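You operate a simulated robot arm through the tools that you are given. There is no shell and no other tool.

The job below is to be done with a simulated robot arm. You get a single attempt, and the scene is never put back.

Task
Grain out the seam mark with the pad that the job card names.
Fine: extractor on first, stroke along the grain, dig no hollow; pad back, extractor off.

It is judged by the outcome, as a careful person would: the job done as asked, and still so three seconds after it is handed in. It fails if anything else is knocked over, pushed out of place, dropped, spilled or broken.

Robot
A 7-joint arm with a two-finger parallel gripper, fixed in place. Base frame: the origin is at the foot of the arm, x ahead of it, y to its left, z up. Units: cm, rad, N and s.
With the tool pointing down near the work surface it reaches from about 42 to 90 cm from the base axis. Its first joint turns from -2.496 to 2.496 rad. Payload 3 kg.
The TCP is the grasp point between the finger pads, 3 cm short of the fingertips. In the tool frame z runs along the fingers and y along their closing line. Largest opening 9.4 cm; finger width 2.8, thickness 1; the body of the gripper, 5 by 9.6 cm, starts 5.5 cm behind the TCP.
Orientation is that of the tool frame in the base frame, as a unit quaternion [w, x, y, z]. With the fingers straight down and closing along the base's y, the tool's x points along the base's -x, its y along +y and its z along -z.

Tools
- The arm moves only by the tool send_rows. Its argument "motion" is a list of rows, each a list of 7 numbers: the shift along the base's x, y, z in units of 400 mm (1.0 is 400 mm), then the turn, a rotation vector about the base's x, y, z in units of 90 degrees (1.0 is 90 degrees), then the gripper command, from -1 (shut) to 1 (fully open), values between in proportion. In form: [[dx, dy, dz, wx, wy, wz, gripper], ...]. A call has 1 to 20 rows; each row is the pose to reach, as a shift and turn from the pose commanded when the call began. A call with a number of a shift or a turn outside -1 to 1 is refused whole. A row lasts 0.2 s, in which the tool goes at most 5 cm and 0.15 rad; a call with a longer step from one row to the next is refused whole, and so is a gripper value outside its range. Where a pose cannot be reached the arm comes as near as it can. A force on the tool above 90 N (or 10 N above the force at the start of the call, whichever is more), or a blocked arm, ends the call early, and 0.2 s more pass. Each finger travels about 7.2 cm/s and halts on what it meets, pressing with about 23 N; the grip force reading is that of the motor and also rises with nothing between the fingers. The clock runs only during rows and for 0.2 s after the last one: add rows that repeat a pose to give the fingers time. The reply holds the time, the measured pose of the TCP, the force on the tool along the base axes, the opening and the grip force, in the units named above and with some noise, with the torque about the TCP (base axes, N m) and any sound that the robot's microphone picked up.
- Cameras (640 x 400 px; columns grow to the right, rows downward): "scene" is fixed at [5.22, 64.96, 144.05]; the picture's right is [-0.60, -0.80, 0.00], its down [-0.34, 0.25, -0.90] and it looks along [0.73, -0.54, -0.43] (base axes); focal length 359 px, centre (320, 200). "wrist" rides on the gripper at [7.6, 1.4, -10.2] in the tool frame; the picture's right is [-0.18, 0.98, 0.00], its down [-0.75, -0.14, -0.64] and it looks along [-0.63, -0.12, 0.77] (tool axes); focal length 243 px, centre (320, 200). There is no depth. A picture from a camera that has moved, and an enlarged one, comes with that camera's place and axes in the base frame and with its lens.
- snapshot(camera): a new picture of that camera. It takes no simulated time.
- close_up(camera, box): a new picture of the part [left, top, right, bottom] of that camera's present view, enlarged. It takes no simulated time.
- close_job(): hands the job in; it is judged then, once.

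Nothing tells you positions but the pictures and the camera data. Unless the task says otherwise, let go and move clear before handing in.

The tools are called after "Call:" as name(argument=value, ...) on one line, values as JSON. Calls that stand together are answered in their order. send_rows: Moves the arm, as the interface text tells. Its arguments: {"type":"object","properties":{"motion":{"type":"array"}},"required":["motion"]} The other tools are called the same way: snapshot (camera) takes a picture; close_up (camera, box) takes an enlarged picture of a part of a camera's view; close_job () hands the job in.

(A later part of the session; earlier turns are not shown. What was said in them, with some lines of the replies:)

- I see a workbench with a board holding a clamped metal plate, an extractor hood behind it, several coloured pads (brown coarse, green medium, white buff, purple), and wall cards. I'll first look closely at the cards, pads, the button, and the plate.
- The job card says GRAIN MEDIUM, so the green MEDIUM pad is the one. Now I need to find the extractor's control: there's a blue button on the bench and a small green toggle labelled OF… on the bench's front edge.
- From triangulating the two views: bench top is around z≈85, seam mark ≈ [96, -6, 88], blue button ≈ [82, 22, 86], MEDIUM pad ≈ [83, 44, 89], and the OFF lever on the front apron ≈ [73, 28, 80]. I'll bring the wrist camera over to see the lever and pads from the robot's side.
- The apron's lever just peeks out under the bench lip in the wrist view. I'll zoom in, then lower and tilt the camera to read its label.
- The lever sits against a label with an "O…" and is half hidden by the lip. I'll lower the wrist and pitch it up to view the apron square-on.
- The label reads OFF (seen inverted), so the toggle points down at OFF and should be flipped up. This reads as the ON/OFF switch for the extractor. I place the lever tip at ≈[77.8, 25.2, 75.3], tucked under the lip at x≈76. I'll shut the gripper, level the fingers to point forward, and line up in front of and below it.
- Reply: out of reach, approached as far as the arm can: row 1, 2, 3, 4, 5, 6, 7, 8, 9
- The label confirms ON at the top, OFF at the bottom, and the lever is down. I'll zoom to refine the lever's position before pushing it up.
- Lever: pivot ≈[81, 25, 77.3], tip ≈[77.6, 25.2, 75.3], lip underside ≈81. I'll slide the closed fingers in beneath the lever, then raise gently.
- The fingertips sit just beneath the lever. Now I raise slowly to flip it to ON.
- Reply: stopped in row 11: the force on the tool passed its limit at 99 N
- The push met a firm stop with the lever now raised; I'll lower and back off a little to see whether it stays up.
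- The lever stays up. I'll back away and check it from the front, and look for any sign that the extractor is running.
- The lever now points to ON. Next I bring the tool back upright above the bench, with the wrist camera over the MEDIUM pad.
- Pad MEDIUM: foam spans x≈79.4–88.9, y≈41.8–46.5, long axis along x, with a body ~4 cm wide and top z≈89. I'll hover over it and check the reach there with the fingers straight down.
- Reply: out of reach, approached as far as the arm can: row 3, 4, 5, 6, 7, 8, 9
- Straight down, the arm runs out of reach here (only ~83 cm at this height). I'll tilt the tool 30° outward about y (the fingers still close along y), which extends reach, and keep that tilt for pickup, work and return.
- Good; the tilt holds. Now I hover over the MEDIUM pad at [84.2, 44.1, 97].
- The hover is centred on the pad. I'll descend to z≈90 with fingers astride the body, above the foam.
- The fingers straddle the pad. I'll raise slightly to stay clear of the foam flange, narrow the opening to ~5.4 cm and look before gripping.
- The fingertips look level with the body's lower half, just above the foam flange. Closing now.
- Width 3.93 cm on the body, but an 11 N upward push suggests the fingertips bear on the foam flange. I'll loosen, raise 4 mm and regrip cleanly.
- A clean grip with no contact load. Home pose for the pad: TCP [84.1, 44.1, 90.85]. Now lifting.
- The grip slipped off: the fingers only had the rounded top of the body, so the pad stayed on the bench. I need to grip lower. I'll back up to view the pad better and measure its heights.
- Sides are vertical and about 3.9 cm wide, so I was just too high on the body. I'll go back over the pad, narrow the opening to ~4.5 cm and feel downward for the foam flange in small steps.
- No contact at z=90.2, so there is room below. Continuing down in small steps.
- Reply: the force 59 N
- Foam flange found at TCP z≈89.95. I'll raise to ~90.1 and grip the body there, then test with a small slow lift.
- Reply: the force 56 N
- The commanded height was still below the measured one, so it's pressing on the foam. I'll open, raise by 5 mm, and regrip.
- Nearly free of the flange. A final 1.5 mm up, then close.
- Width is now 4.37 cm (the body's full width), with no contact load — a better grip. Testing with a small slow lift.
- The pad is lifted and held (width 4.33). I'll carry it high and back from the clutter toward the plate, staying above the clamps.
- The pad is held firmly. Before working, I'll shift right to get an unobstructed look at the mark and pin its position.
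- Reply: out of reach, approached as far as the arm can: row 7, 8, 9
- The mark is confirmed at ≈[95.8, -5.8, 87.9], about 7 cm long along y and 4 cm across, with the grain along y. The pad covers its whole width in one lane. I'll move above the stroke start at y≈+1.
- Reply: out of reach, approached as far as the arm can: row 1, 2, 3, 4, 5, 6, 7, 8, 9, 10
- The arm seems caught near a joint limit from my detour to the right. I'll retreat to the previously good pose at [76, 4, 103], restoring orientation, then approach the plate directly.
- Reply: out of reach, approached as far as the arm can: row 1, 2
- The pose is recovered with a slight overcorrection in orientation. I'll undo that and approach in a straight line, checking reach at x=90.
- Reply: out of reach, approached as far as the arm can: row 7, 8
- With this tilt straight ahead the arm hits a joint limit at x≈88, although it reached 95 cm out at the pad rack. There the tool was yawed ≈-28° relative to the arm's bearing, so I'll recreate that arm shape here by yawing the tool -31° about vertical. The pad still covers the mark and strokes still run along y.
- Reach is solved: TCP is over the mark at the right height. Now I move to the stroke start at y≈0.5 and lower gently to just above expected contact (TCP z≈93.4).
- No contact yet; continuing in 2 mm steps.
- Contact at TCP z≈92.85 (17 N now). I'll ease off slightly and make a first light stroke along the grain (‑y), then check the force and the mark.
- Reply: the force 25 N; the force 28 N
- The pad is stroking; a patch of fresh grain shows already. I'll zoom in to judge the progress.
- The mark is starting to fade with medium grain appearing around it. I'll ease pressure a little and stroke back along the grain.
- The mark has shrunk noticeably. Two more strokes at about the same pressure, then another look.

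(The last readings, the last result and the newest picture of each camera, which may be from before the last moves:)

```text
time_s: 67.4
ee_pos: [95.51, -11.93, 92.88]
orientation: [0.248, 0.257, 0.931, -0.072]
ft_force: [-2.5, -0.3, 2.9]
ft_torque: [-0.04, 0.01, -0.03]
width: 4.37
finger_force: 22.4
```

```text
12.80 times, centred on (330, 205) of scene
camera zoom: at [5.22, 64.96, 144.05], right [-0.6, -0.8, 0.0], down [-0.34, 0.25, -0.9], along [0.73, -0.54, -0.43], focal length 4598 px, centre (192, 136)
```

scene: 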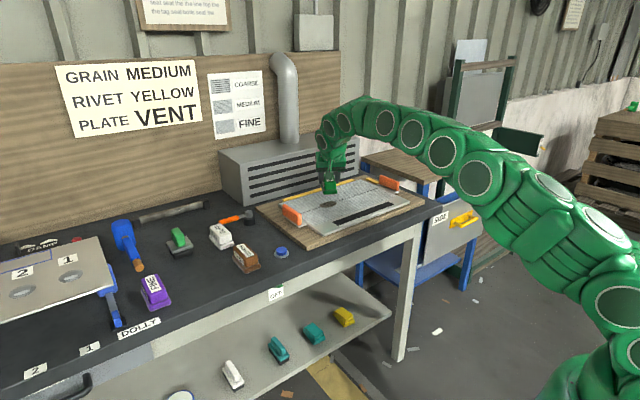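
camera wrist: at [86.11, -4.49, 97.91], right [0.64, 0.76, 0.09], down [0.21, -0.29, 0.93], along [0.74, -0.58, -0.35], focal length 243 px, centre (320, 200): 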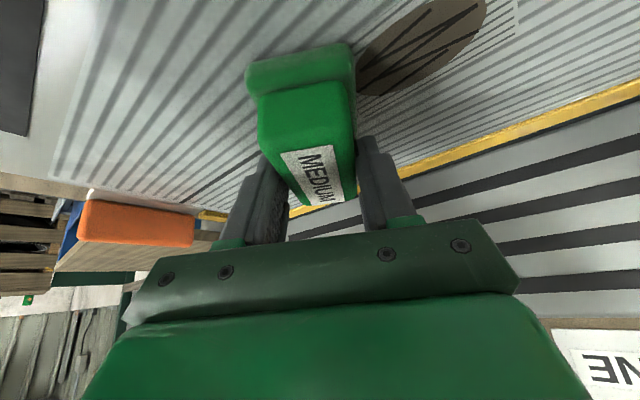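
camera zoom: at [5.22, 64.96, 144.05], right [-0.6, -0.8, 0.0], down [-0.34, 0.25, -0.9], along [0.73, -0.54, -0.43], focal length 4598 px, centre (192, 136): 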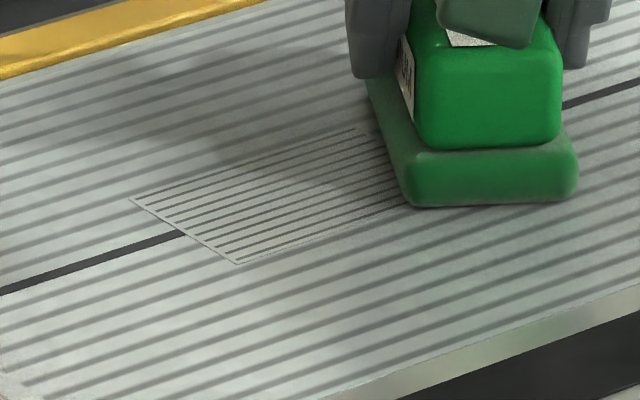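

The mark is gone after the third stroke, with medium grain in its place. Stopping here; lifting the pad straight off to inspect.

Call:
send_rows(motion=[[0, 0, 0.02, 0, 0, 0, -1], [0, 0, 0.06, 0, 0, 0, -1], [0, 0, 0.11, 0, 0, 0, -1], [0, 0, 0.15, 0, 0, 0, -1], [-0.06, 0.0, 0.18, 0, 0, 0, -1], [-0.15, 0.0, 0.2, 0, 0, 0, -1], [-0.25, 0.03, 0.2, 0, 0, 0, -1], [-0.35, 0.08, 0.2, 0, 0, 0, -1], [-0.35, 0.08, 0.2, 0, 0, 0, -1]])

Call:
close_up(camera="scene", box=[270, 165, 420, 255])

Call:
close_up(camera="scene", box=[305, 185, 355, 215])

Call:
snapshot(camera="wrist")

```text
time_s: 69.4
ee_pos: [81.47, -8.64, 100.84]
orientation: [0.249, 0.257, 0.931, -0.071]
ft_force: [0.8, 0.2, -1.1]
ft_torque: [-0.01, 0.04, -0.01]
width: 4.37
finger_force: 22.9
```

```text
4.27 times, centred on (345, 210) of scene
camera zoom: at [5.22, 64.96, 144.05], right [-0.6, -0.8, 0.0], down [-0.34, 0.25, -0.9], along [0.73, -0.54, -0.43], focal length 1533 px, centre (213, 157)
```

zoom: 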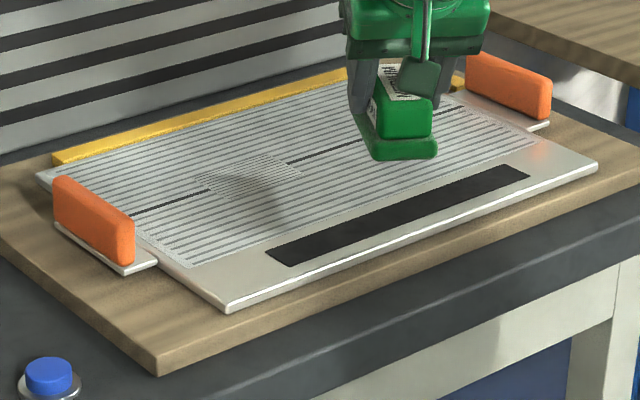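

```text
12.80 times, centred on (330, 200) of scene
camera zoom: at [5.22, 64.96, 144.05], right [-0.6, -0.8, 0.0], down [-0.34, 0.25, -0.9], along [0.73, -0.54, -0.43], focal length 4598 px, centre (192, 200)
```

zoom: 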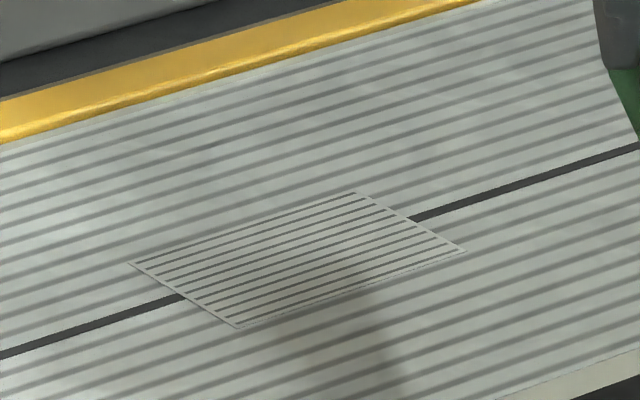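

```text
taken
camera wrist: at [72.09, -1.28, 105.92], right [0.64, 0.76, 0.09], down [0.21, -0.29, 0.93], along [0.74, -0.58, -0.35], focal length 243 px, centre (320, 200)
```

wrist: 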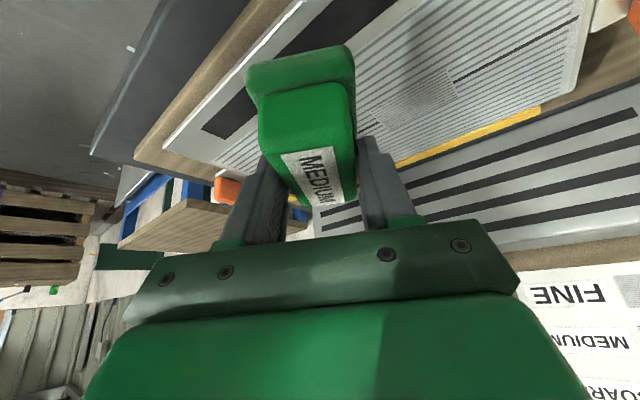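

The mark is fully grained out with no hollow, seam trimmed cleanly within the patch. Now returning the pad: yaw back to 0 and travel high back to its place.

Call:
send_rows(motion=[[-0.05, 0.03, 0.02, 0, 0, 0.05, -1], [-0.1, 0.1, 0.04, 0, 0, 0.12, -1], [-0.137, 0.18, 0.055, 0, 0, 0.19, -1], [-0.137, 0.26, 0.055, 0, 0, 0.26, -1], [-0.137, 0.34, 0.055, 0, 0, 0.31, -1], [-0.137, 0.42, 0.055, 0, 0, 0.344, -1], [-0.137, 0.5, 0.055, 0, 0, 0.344, -1], [-0.137, 0.58, 0.055, 0, 0, 0.344, -1], [-0.137, 0.66, 0.055, 0, 0, 0.344, -1], [-0.137, 0.74, 0.055, 0, 0, 0.344, -1], [-0.137, 0.82, 0.055, 0, 0, 0.344, -1], [-0.137, 0.9, 0.055, 0, 0, 0.344, -1], [-0.137, 0.97, 0.055, 0, 0, 0.344, -1], [-0.137, 1.0, 0.055, 0, 0, 0.344, -1], [-0.137, 1.0, 0.055, 0, 0, 0.344, -1]])

```text
time_s: 72.6
ee_pos: [76.02, 31.4, 103.0]
orientation: [0.259, 0.0, 0.966, -0.003]
ft_force: [0.5, -0.8, -0.5]
ft_torque: [0.02, -0.01, 0.02]
width: 4.35
finger_force: 23.2
```

Call:
send_rows(motion=[[0.0, 0.08, 0, 0, 0, 0, -1], [0.0, 0.16, 0, 0, 0, 0, -1], [0.03, 0.24, -0.01, 0, 0, 0, -1], [0.08, 0.3, -0.05, 0, 0, 0, -1], [0.14, 0.3175, -0.09, 0, 0, 0, -1], [0.1995, 0.3175, -0.14, 0, 0, 0, -1], [0.1995, 0.3175, -0.19, 0, 0, 0, -1], [0.1995, 0.3175, -0.24, 0, 0, 0, -1], [0.1995, 0.3175, -0.27, 0, 0, 0, -1], [0.1995, 0.3175, -0.27, 0, 0, 0, -1]])

Call:
close_up(camera="scene", box=[140, 210, 270, 310])

Call:
close_up(camera="scene", box=[180, 250, 230, 300])

```text
time_s: 74.8
ee_pos: [84.02, 43.95, 92.18]
orientation: [0.259, -0.001, 0.966, -0.003]
ft_force: [-0.3, -0.1, -1.2]
ft_torque: [0.04, 0.04, 0.0]
width: 4.36
finger_force: 23.0
```

```text
4.00 times, centred on (205, 260) of scene
camera zoom: at [5.22, 64.96, 144.05], right [-0.6, -0.8, 0.0], down [-0.34, 0.25, -0.9], along [0.73, -0.54, -0.43], focal length 1437 px, centre (780, -40)
```

zoom: 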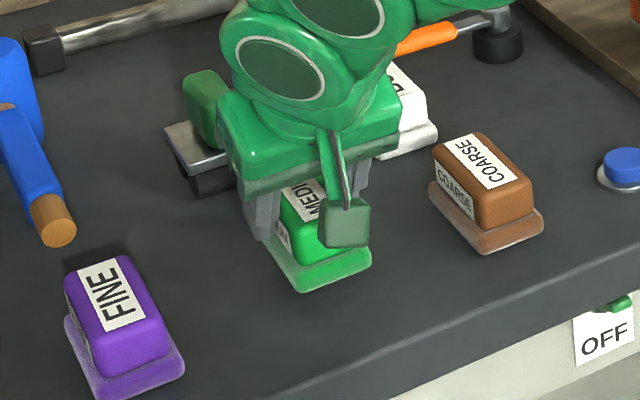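

```text
8.00 times, centred on (205, 275) of scene
camera zoom: at [5.22, 64.96, 144.05], right [-0.6, -0.8, 0.0], down [-0.34, 0.25, -0.9], along [0.73, -0.54, -0.43], focal length 2874 px, centre (1240, -400)
```

zoom: 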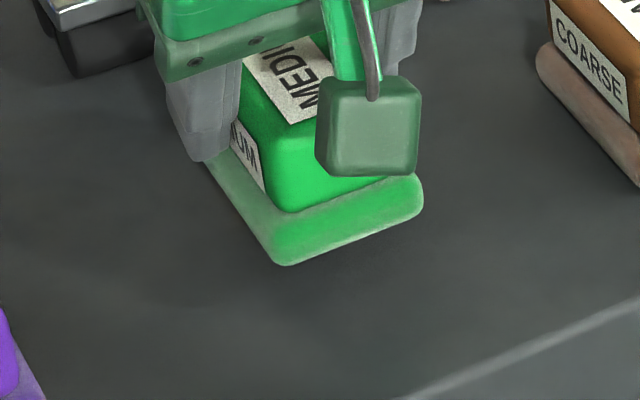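

Over its spot. Lowering slowly until it touches the bench.

Call:
send_rows(motion=[[0, 0.003, -0.01, 0, 0, 0, -1], [0, 0.003, -0.02, 0, 0, 0, -1], [0, 0.003, -0.03, 0, 0, 0, -1], [0, 0.003, -0.038, 0, 0, 0, -1], [0, 0.003, -0.043, 0, 0, 0, -1]])

```text
time_s: 76.0
ee_pos: [83.98, 44.2, 90.48]
orientation: [0.259, -0.001, 0.966, -0.003]
ft_force: [0.2, 0.1, -0.6]
ft_torque: [-0.02, -0.01, -0.01]
width: 4.35
finger_force: 22.5
```

Call:
send_rows(motion=[[0, 0, -0.003, 0, 0, 0, -1], [0, 0, -0.006, 0, 0, 0, -1]])

Call:
close_up(camera="scene", box=[180, 250, 230, 300])

```text
time_s: 76.6
ee_pos: [84.06, 44.03, 90.29]
orientation: [0.26, 0.001, 0.966, -0.004]
ft_force: [0.3, 0.3, 0.3]
ft_torque: [0.0, -0.03, -0.02]
width: 4.35
finger_force: 23.1
```

```text
8.00 times, centred on (205, 275) of scene
camera zoom: at [5.22, 64.96, 144.05], right [-0.6, -0.8, 0.0], down [-0.34, 0.25, -0.9], along [0.73, -0.54, -0.43], focal length 2874 px, centre (1240, -400)
```

zoom: 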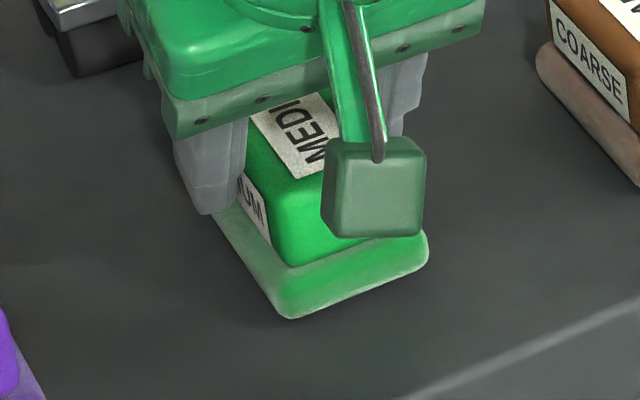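

Call:
send_rows(motion=[[0, 0, -0.003, 0, 0, 0, -1], [0, 0, -0.005, 0, 0, 0, -1]])

```text
time_s: 77.2
ee_pos: [83.96, 44.16, 89.98]
orientation: [0.259, 0.0, 0.966, -0.004]
ft_force: [-0.8, -1.0, -0.3]
ft_torque: [0.0, -0.01, -0.01]
width: 4.36
finger_force: 22.9
```

Call:
send_rows(motion=[[0, 0, -0.002, 0, 0, 0, -1], [0, 0, -0.004, 0, 0, 0, -1]])

```text
time_s: 77.8
ee_pos: [83.97, 44.09, 89.9]
orientation: [0.259, -0.001, 0.966, -0.003]
ft_force: [0.7, 1.2, 0.7]
ft_torque: [0.05, -0.04, 0.0]
width: 4.36
finger_force: 23.0
```

Call:
send_rows(motion=[[0, 0, -0.002, 0, 0, 0, -1], [0, 0, -0.004, 0, 0, 0, -1]])

Call:
close_up(camera="scene", box=[180, 250, 230, 300])

```text
time_s: 78.4
ee_pos: [83.91, 44.12, 89.85]
orientation: [0.26, -0.001, 0.966, -0.001]
ft_force: [-0.8, 1.5, 12.6]
ft_torque: [0.22, 0.21, 0.01]
width: 4.34
finger_force: 22.8
```

```text
8.00 times, centred on (205, 275) of scene
camera zoom: at [5.22, 64.96, 144.05], right [-0.6, -0.8, 0.0], down [-0.34, 0.25, -0.9], along [0.73, -0.54, -0.43], focal length 2874 px, centre (1240, -400)
```

zoom: 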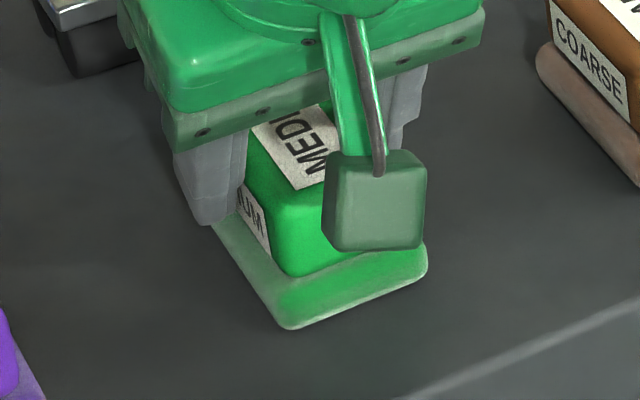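

The pad is on the bench in its place (within ~2 mm). Releasing and rising clear.

Call:
send_rows(motion=[[0, 0, 0.002, 0, 0, 0, -0.05], [0, 0, 0.002, 0, 0, 0, 0.3], [0, 0, 0.002, 0, 0, 0, 1], [0, 0, 0.002, 0, 0, 0, 1], [0, 0, 0.04, 0, 0, 0, 1], [0, 0, 0.1, 0, 0, 0, 1], [0, 0, 0.17, 0, 0, 0, 1], [-0.05, 0, 0.23, 0, 0, 0, 1], [-0.12, 0, 0.25, 0, 0, 0, 1], [-0.2, 0, 0.25, 0, 0, 0, 1], [-0.2, 0, 0.25, 0, 0, 0, 1]])

Call:
snapshot(camera="scene")

Call:
close_up(camera="scene", box=[180, 250, 230, 300])

```text
time_s: 80.8
ee_pos: [75.9, 44.04, 99.72]
orientation: [0.259, -0.001, 0.966, -0.003]
ft_force: [0.7, 0.2, -0.7]
ft_torque: [-0.04, 0.0, 0.04]
width: 9.41
finger_force: 0.2
```

```text
taken
```

scene: 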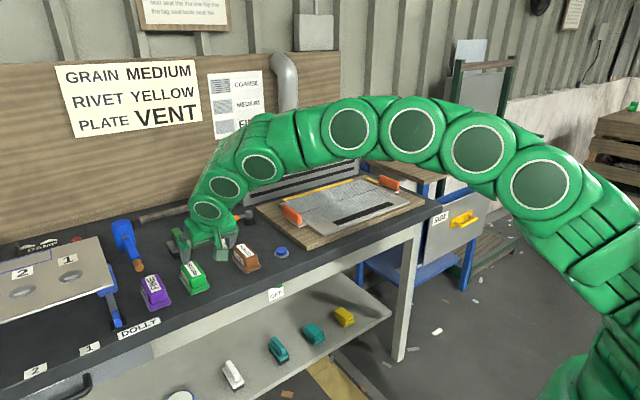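

```text
8.00 times, centred on (205, 275) of scene
camera zoom: at [5.22, 64.96, 144.05], right [-0.6, -0.8, 0.0], down [-0.34, 0.25, -0.9], along [0.73, -0.54, -0.43], focal length 2874 px, centre (1240, -400)
```

zoom: 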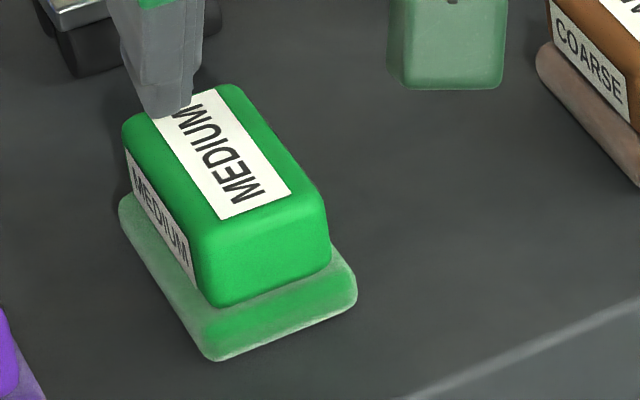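

On opening, the low fingertips dragged the pad about 2.5 cm toward +y (they were bearing on the foam flange). I'll regrip slightly higher and put it back properly, releasing with a tiny opening and rising before opening wide.

Call:
send_rows(motion=[[0.06, 0.02, 0, 0, 0, 0, 1], [0.12, 0.045, 0, 0, 0, 0, 1], [0.18, 0.064, -0.01, 0, 0, 0, 1], [0.2025, 0.064, -0.06, 0, 0, 0, 1], [0.2025, 0.064, -0.11, 0, 0, 0, 1], [0.2025, 0.064, -0.16, 0, 0, 0, 1], [0.2025, 0.064, -0.2, 0, 0, 0, 1], [0.2025, 0.064, -0.225, 0, 0, 0, 1], [0.2025, 0.064, -0.225, 0, 0, 0, 1]])

Call:
close_up(camera="wrist", box=[220, 20, 430, 230])

Call:
close_up(camera="scene", box=[180, 250, 230, 300])

```text
time_s: 82.8
ee_pos: [84.08, 46.69, 90.68]
orientation: [0.259, 0.0, 0.966, -0.004]
ft_force: [-0.1, -0.5, -0.2]
ft_torque: [-0.01, -0.01, -0.02]
width: 9.41
finger_force: 0.1
```

```text
1.90 times, centred on (325, 125) of wrist
camera zoom: at [72.34, 48.28, 95.8], right [0.16, 0.98, 0.09], down [0.33, -0.14, 0.93], along [0.93, -0.12, -0.35], focal length 462 px, centre (310, 343)
```

zoom: 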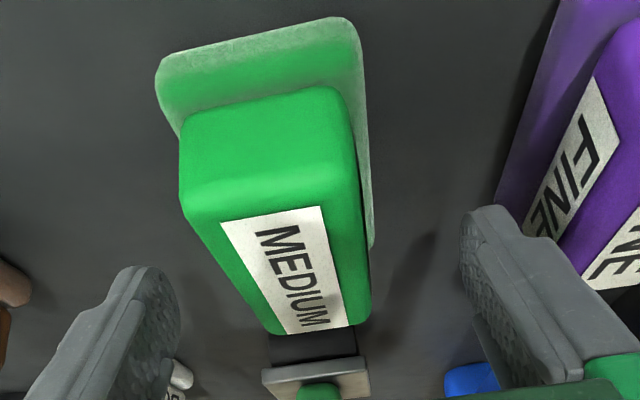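

```text
8.00 times, centred on (205, 275) of scene
camera zoom: at [5.22, 64.96, 144.05], right [-0.6, -0.8, 0.0], down [-0.34, 0.25, -0.9], along [0.73, -0.54, -0.43], focal length 2874 px, centre (1240, -400)
```

zoom: 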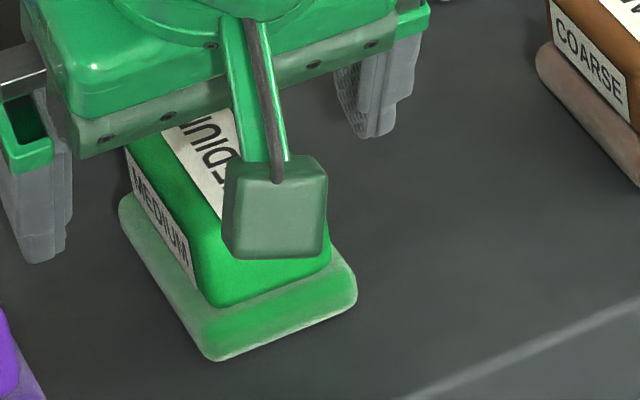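

Call:
send_rows(motion=[[0, -0.003, -0.004, 0, 0, 0, 0.5], [0, -0.003, -0.008, 0, 0, 0, 0.1], [0, -0.003, -0.008, 0, 0, 0, 0.0], [0, -0.003, -0.008, 0, 0, 0, -0.1], [0, -0.003, -0.008, 0, 0, 0, -1], [0, -0.003, -0.008, 0, 0, 0, -1], [0, -0.003, -0.008, 0, 0, 0, -1]])

```text
time_s: 84.4
ee_pos: [84.13, 46.52, 90.48]
orientation: [0.259, -0.001, 0.966, -0.001]
ft_force: [-1.1, -0.3, 0.3]
ft_torque: [0.0, 0.01, 0.05]
width: 4.33
finger_force: 22.7
```

Call:
send_rows(motion=[[0, 0, 0.008, 0, 0, 0, -1], [0, 0, 0.018, 0, 0, 0, -1], [0, -0.02, 0.018, 0, 0, 0, -1], [0, -0.04, 0.018, 0, 0, 0, -1], [0, -0.06, 0.018, 0, 0, 0, -1], [0, -0.06, 0.01, 0, 0, 0, -1], [0, -0.06, 0.004, 0, 0, 0, -1], [0, -0.06, 0.002, 0, 0, 0, -1]])

Call:
close_up(camera="scene", box=[180, 250, 230, 300])

```text
time_s: 86.2
ee_pos: [84.09, 44.32, 90.74]
orientation: [0.261, -0.001, 0.965, -0.001]
ft_force: [-2.5, 1.7, 19.8]
ft_torque: [-0.35, 0.12, -0.06]
width: 4.07
finger_force: 22.9
```

```text
8.00 times, centred on (205, 275) of scene
camera zoom: at [5.22, 64.96, 144.05], right [-0.6, -0.8, 0.0], down [-0.34, 0.25, -0.9], along [0.73, -0.54, -0.43], focal length 2874 px, centre (1240, -400)
```

zoom: 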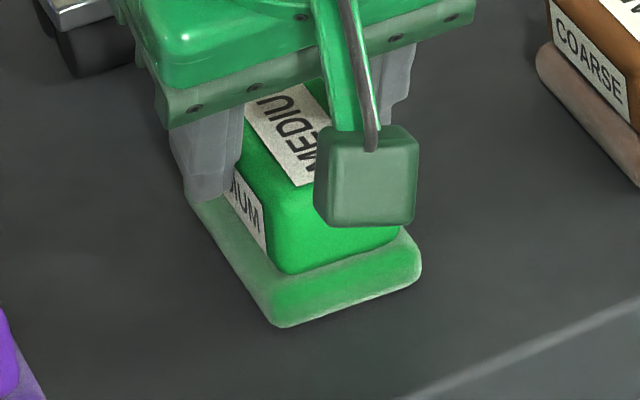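

On the bench and within 4 mm of its original spot. I'll nudge the last 3 mm, open just a little, rise, and only then open fully.

Call:
send_rows(motion=[[0, -0.004, 0.003, 0, 0, 0, -1], [0, -0.008, 0.003, 0, 0, 0, -1], [0, -0.008, 0.005, 0, 0, 0, 0.0], [0, -0.008, 0.006, 0, 0, 0, 0.1], [0, -0.008, 0.012, 0, 0, 0, 0.15], [0, -0.008, 0.03, 0, 0, 0, 0.2], [0, -0.008, 0.06, 0, 0, 0, 0.2], [0, -0.008, 0.11, 0, 0, 0, 0.2], [-0.04, -0.008, 0.17, 0, 0, 0, 0.4], [-0.12, -0.008, 0.21, 0, 0, 0, 1], [-0.2, -0.008, 0.22, 0, 0, 0, 1], [-0.28, -0.008, 0.22, 0, 0, 0, 1], [-0.28, -0.008, 0.22, 0, 0, 0, 1]])

Call:
close_up(camera="scene", box=[180, 250, 230, 300])

Call:
close_up(camera="scene", box=[100, 190, 320, 320])

Call:
snapshot(camera="wrist")

```text
time_s: 89.0
ee_pos: [72.79, 43.77, 99.31]
orientation: [0.26, 0.0, 0.966, -0.003]
ft_force: [-0.2, 0.0, 0.3]
ft_torque: [0.01, 0.03, -0.03]
width: 9.41
finger_force: 0.1
```

```text
8.00 times, centred on (205, 275) of scene
camera zoom: at [5.22, 64.96, 144.05], right [-0.6, -0.8, 0.0], down [-0.34, 0.25, -0.9], along [0.73, -0.54, -0.43], focal length 2874 px, centre (1240, -400)
```

zoom: 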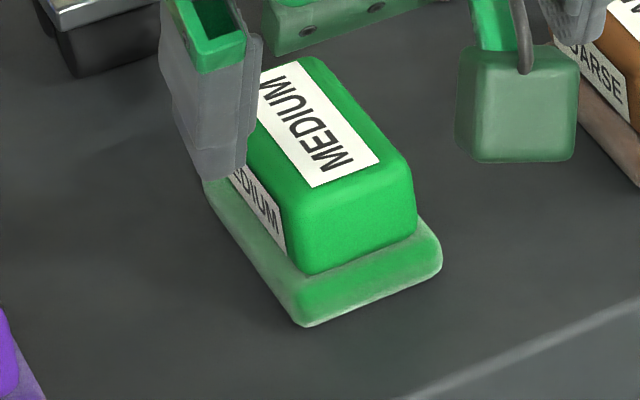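

```text
2.91 times, centred on (210, 255) of scene
camera zoom: at [5.22, 64.96, 144.05], right [-0.6, -0.8, 0.0], down [-0.34, 0.25, -0.9], along [0.73, -0.54, -0.43], focal length 1045 px, centre (640, 40)
```

zoom: 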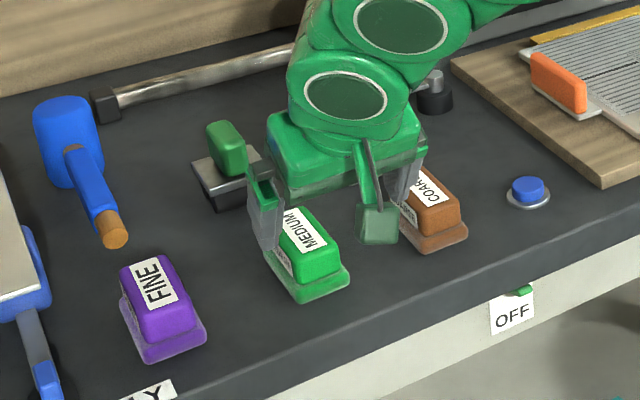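

```text
taken
camera wrist: at [60.97, 45.34, 104.39], right [0.16, 0.98, 0.09], down [0.33, -0.14, 0.93], along [0.93, -0.12, -0.35], focal length 243 px, centre (320, 200)
```

wrist: 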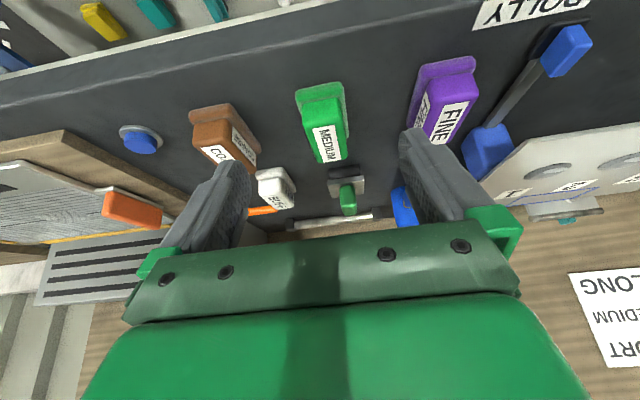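

The pad is back at its place, upright, aligned, within ~3 mm of where it was. Now switching the extractor off: the lever tip sits under the lip, so I'll level the tool again in front of it and pinch the lever's sides, then bring it down.

Call:
send_rows(motion=[[-0.1, -0.04, 0, 0, 0, 0, 1], [-0.2, -0.09, -0.03, 0, 0, 0, 1], [-0.3, -0.135, -0.08, 0, 0, 0, 1], [-0.362, -0.177, -0.13, 0, -0.01, 0, 1], [-0.382, -0.217, -0.2, 0, -0.09, 0, 1], [-0.392, -0.257, -0.27, 0, -0.17, 0, 0.5], [-0.402, -0.297, -0.34, 0, -0.25, 0, 0.1], [-0.402, -0.337, -0.41, 0, -0.33, 0, -0.1], [-0.402, -0.367, -0.48, 0, -0.41, 0, -0.1], [-0.402, -0.407, -0.55, 0, -0.49, 0, -0.1], [-0.402, -0.437, -0.56, 0, -0.57, 0, -0.1], [-0.382, -0.467, -0.56, 0, -0.65, 0, -0.1], [-0.382, -0.467, -0.56, 0, -0.667, 0, -0.1], [-0.382, -0.467, -0.56, 0, -0.667, 0, -0.1]])

Call:
snapshot(camera="wrist")

Call:
close_up(camera="wrist", box=[260, 60, 380, 180])

Call:
snapshot(camera="scene")

```text
time_s: 92.0
ee_pos: [57.6, 25.14, 76.97]
orientation: [0.708, 0.001, 0.706, -0.002]
ft_force: [0.3, 0.4, -0.8]
ft_torque: [0.0, -0.01, -0.04]
width: 4.22
finger_force: 0.1
```

```text
taken
camera wrist: at [47.25, 26.68, 69.31], right [0.0, 0.98, 0.18], down [-0.64, -0.14, 0.75], along [0.76, -0.12, 0.63], focal length 243 px, centre (320, 200)
```

wrist: 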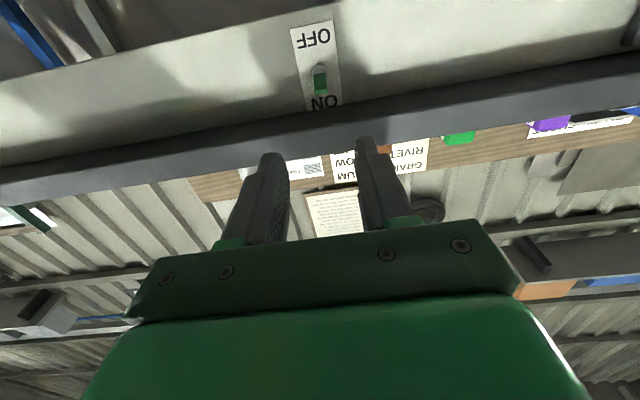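

```text
3.33 times, centred on (320, 120) of wrist
camera zoom: at [47.25, 26.68, 69.31], right [0.0, 0.98, 0.18], down [-0.64, -0.14, 0.75], along [0.76, -0.12, 0.63], focal length 809 px, centre (320, 467)
```

zoom: 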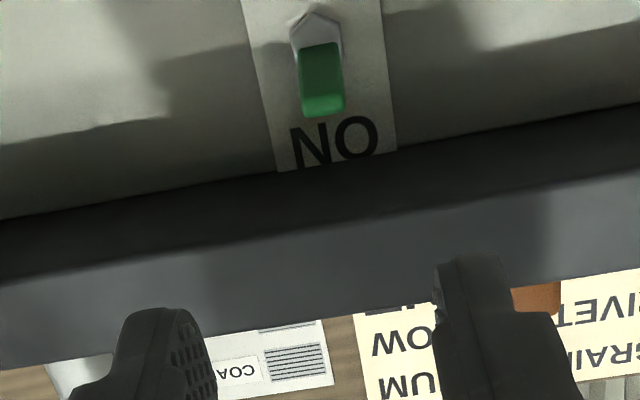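

```text
taken
```

scene: 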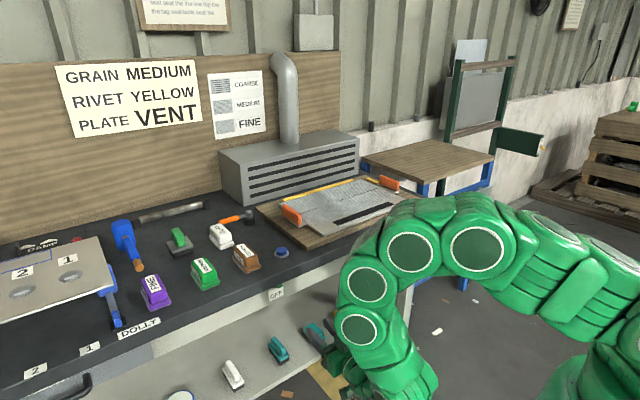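

The lever tip is at ≈[77.5, 25.2, 78.1], lip underside ≈81, so there's room for the fingers alongside it. I'll slide in with the fingers straddling the lever.

Call:
send_rows(motion=[[0.08, 0.001, 0.02, 0, 0, 0, -0.1], [0.16, 0.001, 0.02, 0, 0, 0, -0.1], [0.24, 0.001, 0.02, 0, 0, 0, -0.1], [0.32, 0.001, 0.02, 0, 0, 0, -0.1], [0.38, 0.001, 0.02, 0, 0, 0, -0.1], [0.43, 0.001, 0.02, 0, 0, 0, -0.1], [0.467, 0.001, 0.02, 0, 0, 0, -0.1], [0.467, 0.001, 0.02, 0, 0, 0, -0.1]])

Call:
close_up(camera="scene", box=[240, 260, 340, 330])

Call:
snapshot(camera="wrist")

```text
time_s: 93.8
ee_pos: [76.37, 25.05, 77.87]
orientation: [0.708, 0.0, 0.707, -0.002]
ft_force: [0.9, 0.2, 0.2]
ft_torque: [-0.01, 0.04, 0.03]
width: 4.23
finger_force: 0.1
```

```text
5.71 times, centred on (290, 295) of scene
camera zoom: at [5.22, 64.96, 144.05], right [-0.6, -0.8, 0.0], down [-0.34, 0.25, -0.9], along [0.73, -0.54, -0.43], focal length 2053 px, centre (491, -343)
```

zoom: 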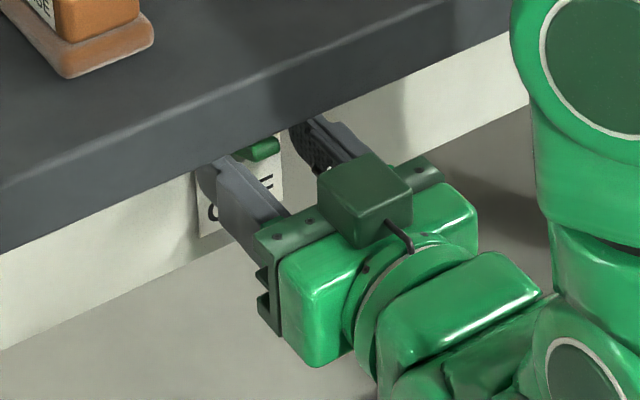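

```text
taken
camera wrist: at [65.99, 26.67, 70.13], right [0.0, 0.98, 0.18], down [-0.64, -0.14, 0.75], along [0.77, -0.12, 0.63], focal length 243 px, centre (320, 200)
```

wrist: 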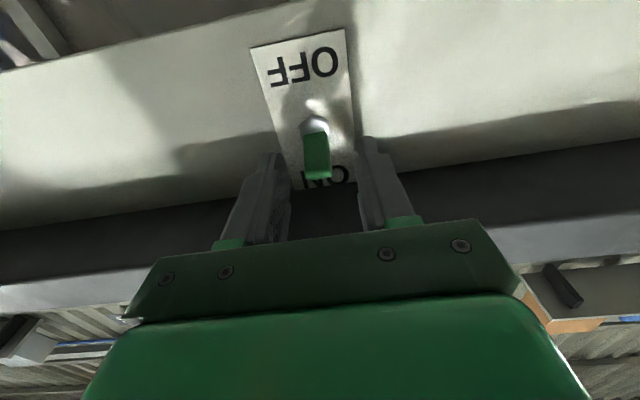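

The lever sits right between the fingers. Pinch it, then ease it downward.

Call:
send_rows(motion=[[0, 0, 0, 0, 0, 0, -0.5], [0, 0, 0, 0, 0, 0, -1], [0, 0, 0, 0, 0, 0, -1], [0, 0, 0, 0, 0, 0, -1]])

Call:
send_rows(motion=[[0, 0, -0.008, 0, 0, 0, -1], [0, 0, -0.017, 0, 0, 0, -1], [0, 0, -0.026, 0, 0, 0, -1], [0, 0, -0.035, 0, 0, 0, -1], [0, 0, -0.044, 0, 0, 0, -1], [0, 0, -0.053, 0, 0, 0, -1], [0, 0, -0.062, 0, 0, 0, -1], [0, 0, -0.07, 0, 0, 0, -1]])

Call:
close_up(camera="scene", box=[240, 260, 340, 330])

Call:
snapshot(camera="wrist")

```text
time_s: 94.8
ee_pos: [76.33, 25.0, 77.61]
orientation: [0.707, 0.001, 0.707, -0.003]
ft_force: [-1.2, -17.1, 0.8]
ft_torque: [0.28, -0.03, -0.11]
width: 1.59
finger_force: 45.2
```

```text
time_s: 96.6
ee_pos: [76.21, 24.88, 74.99]
orientation: [0.708, 0.002, 0.706, -0.004]
ft_force: [5.8, -38.0, 26.0]
ft_torque: [0.37, -1.29, -0.13]
width: 1.59
finger_force: 45.0
```

```text
5.71 times, centred on (290, 295) of scene
camera zoom: at [5.22, 64.96, 144.05], right [-0.6, -0.8, 0.0], down [-0.34, 0.25, -0.9], along [0.73, -0.54, -0.43], focal length 2053 px, centre (491, -343)
```

zoom: 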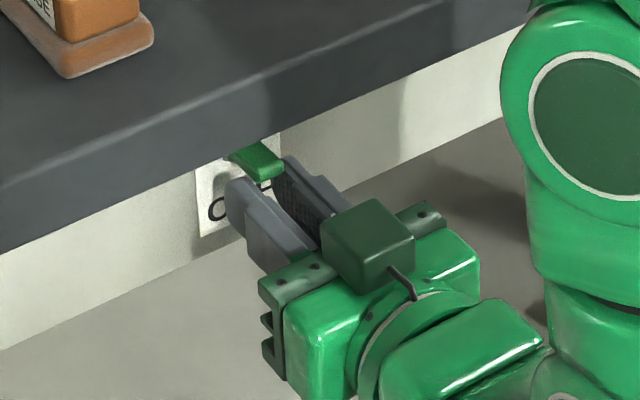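

```text
taken
camera wrist: at [65.98, 26.58, 67.38], right [0.01, 0.98, 0.18], down [-0.64, -0.14, 0.75], along [0.76, -0.12, 0.63], focal length 243 px, centre (320, 200)
```

wrist: 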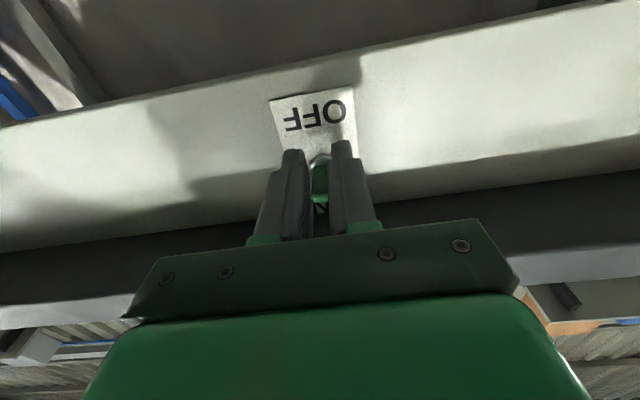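

The lever has come down to about horizontal with some resistance. Continuing the pull down.

Call:
send_rows(motion=[[0, -0.003, -0.008, 0, 0, 0, -1], [0, -0.004, -0.016, 0, 0, 0, -1], [0, -0.004, -0.024, 0, 0, 0, -1], [0, -0.004, -0.032, 0, 0, 0, -1], [0, -0.004, -0.04, 0, 0, 0, -1]])

Call:
close_up(camera="scene", box=[240, 260, 340, 330])

Call:
close_up(camera="wrist", box=[250, 60, 390, 220])

```text
time_s: 97.8
ee_pos: [76.2, 24.95, 73.21]
orientation: [0.708, 0.0, 0.707, -0.003]
ft_force: [-0.6, 0.6, 0.4]
ft_torque: [0.0, -0.01, 0.0]
width: 0.01
finger_force: 32.9
```

```text
5.71 times, centred on (290, 295) of scene
camera zoom: at [5.22, 64.96, 144.05], right [-0.6, -0.8, 0.0], down [-0.34, 0.25, -0.9], along [0.73, -0.54, -0.43], focal length 2053 px, centre (491, -343)
```

zoom: 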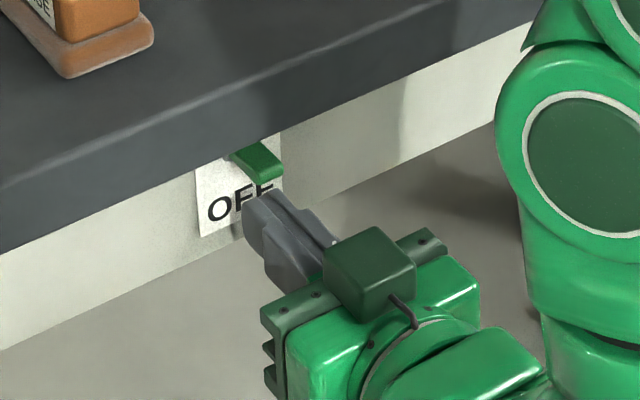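

```text
2.50 times, centred on (320, 140) of wrist
camera zoom: at [65.96, 26.56, 65.69], right [0.0, 0.98, 0.18], down [-0.64, -0.14, 0.75], along [0.77, -0.12, 0.63], focal length 606 px, centre (320, 350)
```

zoom: 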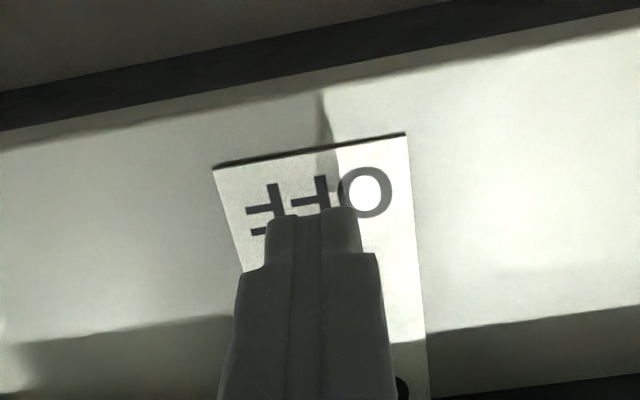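

The fingers slipped off with the lever roughly mid-way, slightly below horizontal. I'll open beneath it, rise to straddle it again, and pinch for the rest of the travel.

Call:
send_rows(motion=[[0, 0, 0, 0, 0, 0, -0.5], [0, 0, 0, 0, 0, 0, -0.1], [0, 0, 0, 0, 0, 0, -0.1], [0, 0, 0.025, 0, 0, 0, -0.1], [0, 0, 0.05, 0, 0, 0, -0.1], [0.008, 0, 0.075, 0, 0, 0, -0.1], [0.008, 0, 0.075, 0, 0, 0, -0.1]])

Call:
close_up(camera="wrist", box=[250, 60, 390, 220])

Call:
close_up(camera="scene", box=[240, 260, 340, 330])

```text
time_s: 99.4
ee_pos: [76.57, 25.03, 76.36]
orientation: [0.708, 0.001, 0.707, -0.003]
ft_force: [0.1, -0.3, 0.3]
ft_torque: [0.01, 0.02, -0.02]
width: 4.21
finger_force: 0.1
```

```text
2.50 times, centred on (320, 140) of wrist
camera zoom: at [66.28, 26.55, 68.68], right [0.0, 0.98, 0.18], down [-0.64, -0.14, 0.75], along [0.77, -0.12, 0.63], focal length 606 px, centre (320, 350)
```

zoom: 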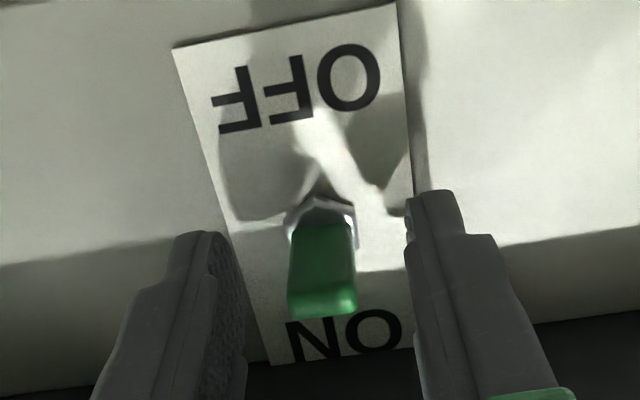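

```text
5.71 times, centred on (290, 295) of scene
camera zoom: at [5.22, 64.96, 144.05], right [-0.6, -0.8, 0.0], down [-0.34, 0.25, -0.9], along [0.73, -0.54, -0.43], focal length 2053 px, centre (491, -343)
```

zoom: 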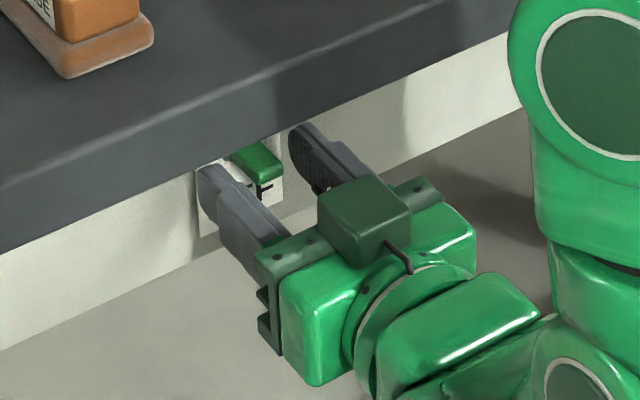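

The lever stays mid-way and is centred between the fingers. Pinch and pull down the remaining travel.

Call:
send_rows(motion=[[0, 0, 0, 0, 0, 0, -0.6], [0, 0, 0, 0, 0, 0, -1], [0, 0, 0, 0, 0, 0, -1], [0, 0, -0.006, 0, 0, 0, -1], [0, 0, -0.012, 0, 0, 0, -1], [0, 0, -0.018, 0, 0, 0, -1], [0, 0, -0.024, 0, 0, 0, -1], [0, 0, -0.03, 0, 0, 0, -1], [0, 0, -0.036, 0, 0, 0, -1], [0, 0, -0.042, 0, 0, 0, -1]])

Call:
close_up(camera="wrist", box=[250, 60, 390, 220])

Call:
close_up(camera="scene", box=[240, 260, 340, 330])

```text
time_s: 101.6
ee_pos: [76.51, 24.95, 74.64]
orientation: [0.708, 0.002, 0.707, -0.003]
ft_force: [6.0, -3.1, 28.2]
ft_torque: [0.03, -1.31, 0.43]
width: 1.58
finger_force: 44.7
```

```text
2.50 times, centred on (320, 140) of wrist
camera zoom: at [66.27, 26.56, 67.06], right [0.0, 0.98, 0.18], down [-0.64, -0.14, 0.75], along [0.76, -0.12, 0.63], focal length 606 px, centre (320, 350)
```

zoom: 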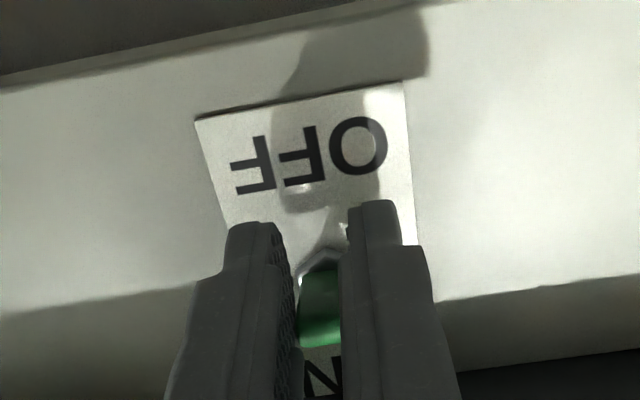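

```text
5.71 times, centred on (290, 295) of scene
camera zoom: at [5.22, 64.96, 144.05], right [-0.6, -0.8, 0.0], down [-0.34, 0.25, -0.9], along [0.73, -0.54, -0.43], focal length 2053 px, centre (491, -343)
```

zoom: 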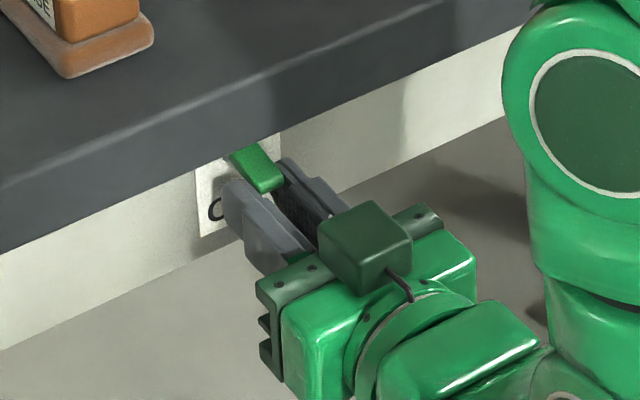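

The lever is moving further down. One more ratchet: loosen, raise a little, pinch, pull down.

Call:
send_rows(motion=[[0, 0, -0.006, 0, 0, 0, -1], [0, 0, -0.012, 0, 0, 0, -1], [0, 0, -0.012, 0, 0, 0, -0.3], [0, 0, -0.012, 0, 0, 0, -0.2], [0, 0, 0.01, 0, 0, 0, -0.2], [0, 0, 0.025, 0, 0, 0, -0.2], [0, 0, 0.025, 0, 0, 0, -1], [0, 0, 0.025, 0, 0, 0, -1], [0, 0, 0.025, 0, 0, 0, -1], [0, 0, 0.018, 0, 0, 0, -1], [0, 0, 0.01, 0, 0, 0, -1], [0, 0, 0.002, 0, 0, 0, -1], [0, 0, -0.006, 0, 0, 0, -1], [0, 0, -0.014, 0, 0, 0, -1], [0, 0, -0.022, 0, 0, 0, -1], [0, 0, -0.03, 0, 0, 0, -1]])

Call:
close_up(camera="scene", box=[240, 260, 340, 330])

Call:
close_up(camera="wrist", box=[250, 60, 390, 220])

```text
time_s: 105.0
ee_pos: [76.54, 25.05, 73.54]
orientation: [0.708, 0.0, 0.706, -0.003]
ft_force: [-1.5, -3.8, 35.6]
ft_torque: [0.0, -0.62, 0.05]
width: 1.58
finger_force: 44.9
```

```text
5.71 times, centred on (290, 295) of scene
camera zoom: at [5.22, 64.96, 144.05], right [-0.6, -0.8, 0.0], down [-0.34, 0.25, -0.9], along [0.73, -0.54, -0.43], focal length 2053 px, centre (491, -343)
```

zoom: 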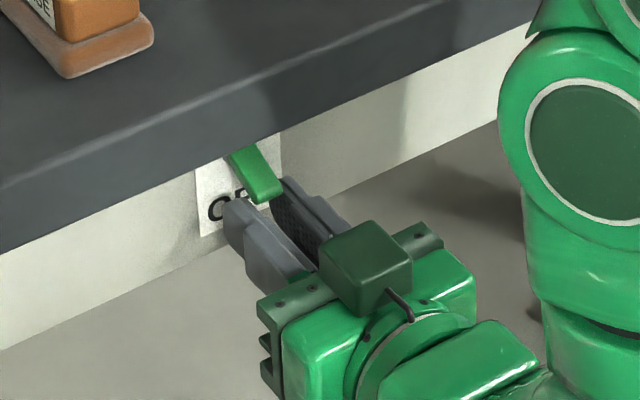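

```text
2.50 times, centred on (320, 140) of wrist
camera zoom: at [66.3, 26.56, 65.85], right [0.0, 0.98, 0.18], down [-0.64, -0.14, 0.75], along [0.76, -0.12, 0.63], focal length 606 px, centre (320, 350)
```

zoom: 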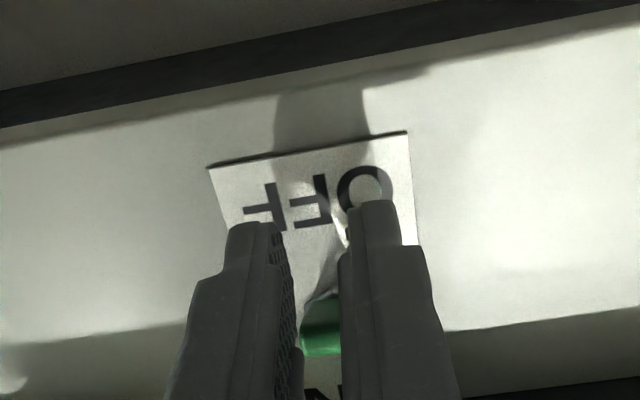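

The lever looks fully down at OFF, with the fingers now meeting its end stop. Releasing and backing straight out to verify.

Call:
send_rows(motion=[[0, 0, 0.005, 0, 0, 0, -0.5], [0, 0, 0.005, 0, 0, 0, -0.1], [0, 0, 0.005, 0, 0, 0, -0.1], [-0.05, 0, 0.005, 0, 0, 0, -0.1], [-0.12, 0, 0.005, 0, 0, 0, -0.1], [-0.2, 0, 0.005, 0, 0, 0, -0.1], [-0.29, 0, 0.005, 0, 0, 0, -0.1], [-0.38, 0, 0.0, 0, 0, 0, -0.1], [-0.47, 0, -0.01, 0, 0, 0, -0.1], [-0.47, 0, -0.01, 0, 0, 0, -0.1]])

Call:
close_up(camera="scene", box=[256, 276, 304, 306])

Call:
close_up(camera="wrist", box=[285, 35, 360, 130])

```text
time_s: 107.2
ee_pos: [57.63, 25.05, 72.91]
orientation: [0.708, 0.001, 0.706, -0.003]
ft_force: [0.1, 0.0, 0.1]
ft_torque: [-0.03, -0.01, -0.02]
width: 4.23
finger_force: 0.1
```

```text
13.33 times, centred on (280, 291) of scene
camera zoom: at [5.22, 64.96, 144.05], right [-0.6, -0.8, 0.0], down [-0.34, 0.25, -0.9], along [0.73, -0.54, -0.43], focal length 4789 px, centre (853, -1013)
```

zoom: 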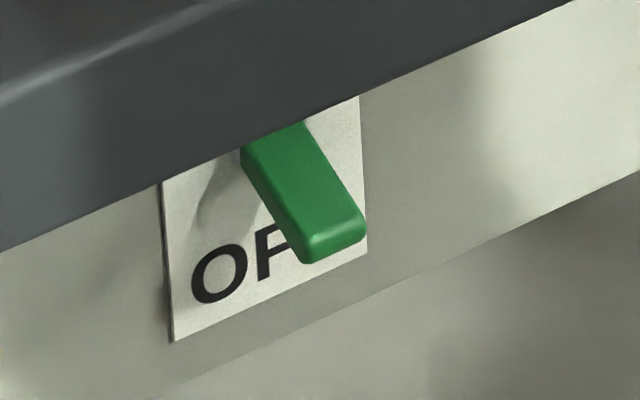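

```text
4.21 times, centred on (322, 82) of wrist
camera zoom: at [47.41, 26.58, 65.46], right [0.0, 0.98, 0.18], down [-0.64, -0.14, 0.75], along [0.76, -0.12, 0.63], focal length 1022 px, centre (310, 695)
```

zoom: 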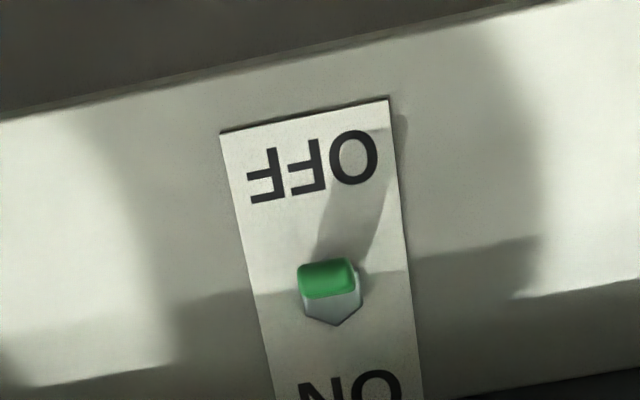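

The lever is back at exactly its original OFF position. A last full check of the bench, pads and plate.

Call:
snapshot(camera="scene")

Call:
close_up(camera="scene", box=[100, 190, 320, 320])

Call:
close_up(camera="scene", box=[240, 160, 440, 280])

```text
taken
```

scene: 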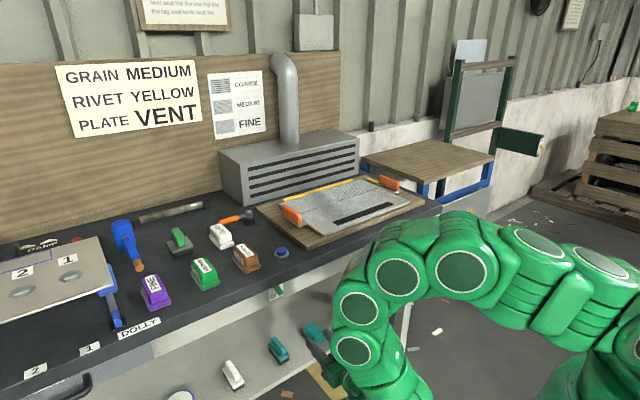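

```text
2.91 times, centred on (210, 255) of scene
camera zoom: at [5.22, 64.96, 144.05], right [-0.6, -0.8, 0.0], down [-0.34, 0.25, -0.9], along [0.73, -0.54, -0.43], focal length 1045 px, centre (640, 40)
```

zoom: 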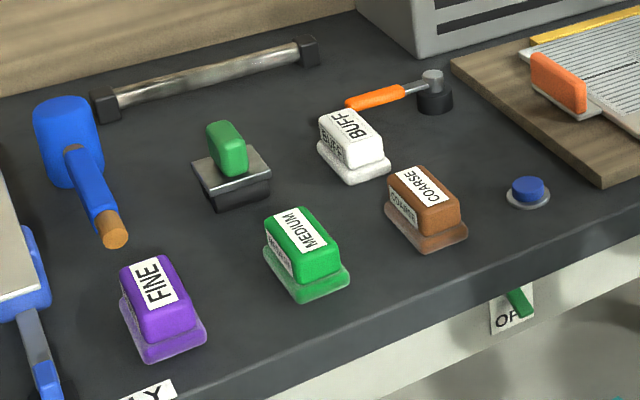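

```text
3.20 times, centred on (340, 220) of scene
camera zoom: at [5.22, 64.96, 144.05], right [-0.6, -0.8, 0.0], down [-0.34, 0.25, -0.9], along [0.73, -0.54, -0.43], focal length 1149 px, centre (256, 136)
```

zoom: 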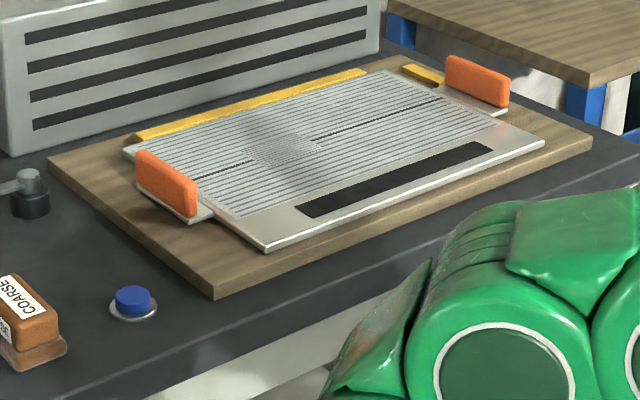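

Everything is in order: the mark is grained out, the MEDIUM pad is back among the others, the switch is at OFF, nothing else has moved, and the arm is clear. Handing in.

Call:
close_job()

```text
The job is handed in.
```

I grained out the seam mark with the green MEDIUM pad, the one the job card names ("GRAIN MEDIUM"), and I've handed the job in. There was no verdict in the reply.

- **Extractor:** I switched it on before graining and back to OFF afterwards, using the ON/OFF lever under the front edge of the bench. I took that lever to be the extractor's switch. I never saw or heard the extractor itself run, and I left the unlabelled blue button alone.
- **Graining:** three strokes along the grain removed the mark. The patch now shows medium grain, and I saw no hollow in the pictures. The first stroke pressed at about 25 N, and I eased off after that.
- **Pad:** it is back in its place, about 3 mm from where it started. My first release dragged it about 2.5 cm to one side, so I gripped it again and put it back.
- **Everything else:** nothing else on the bench looked moved in the last pictures, and the arm is clear of it.
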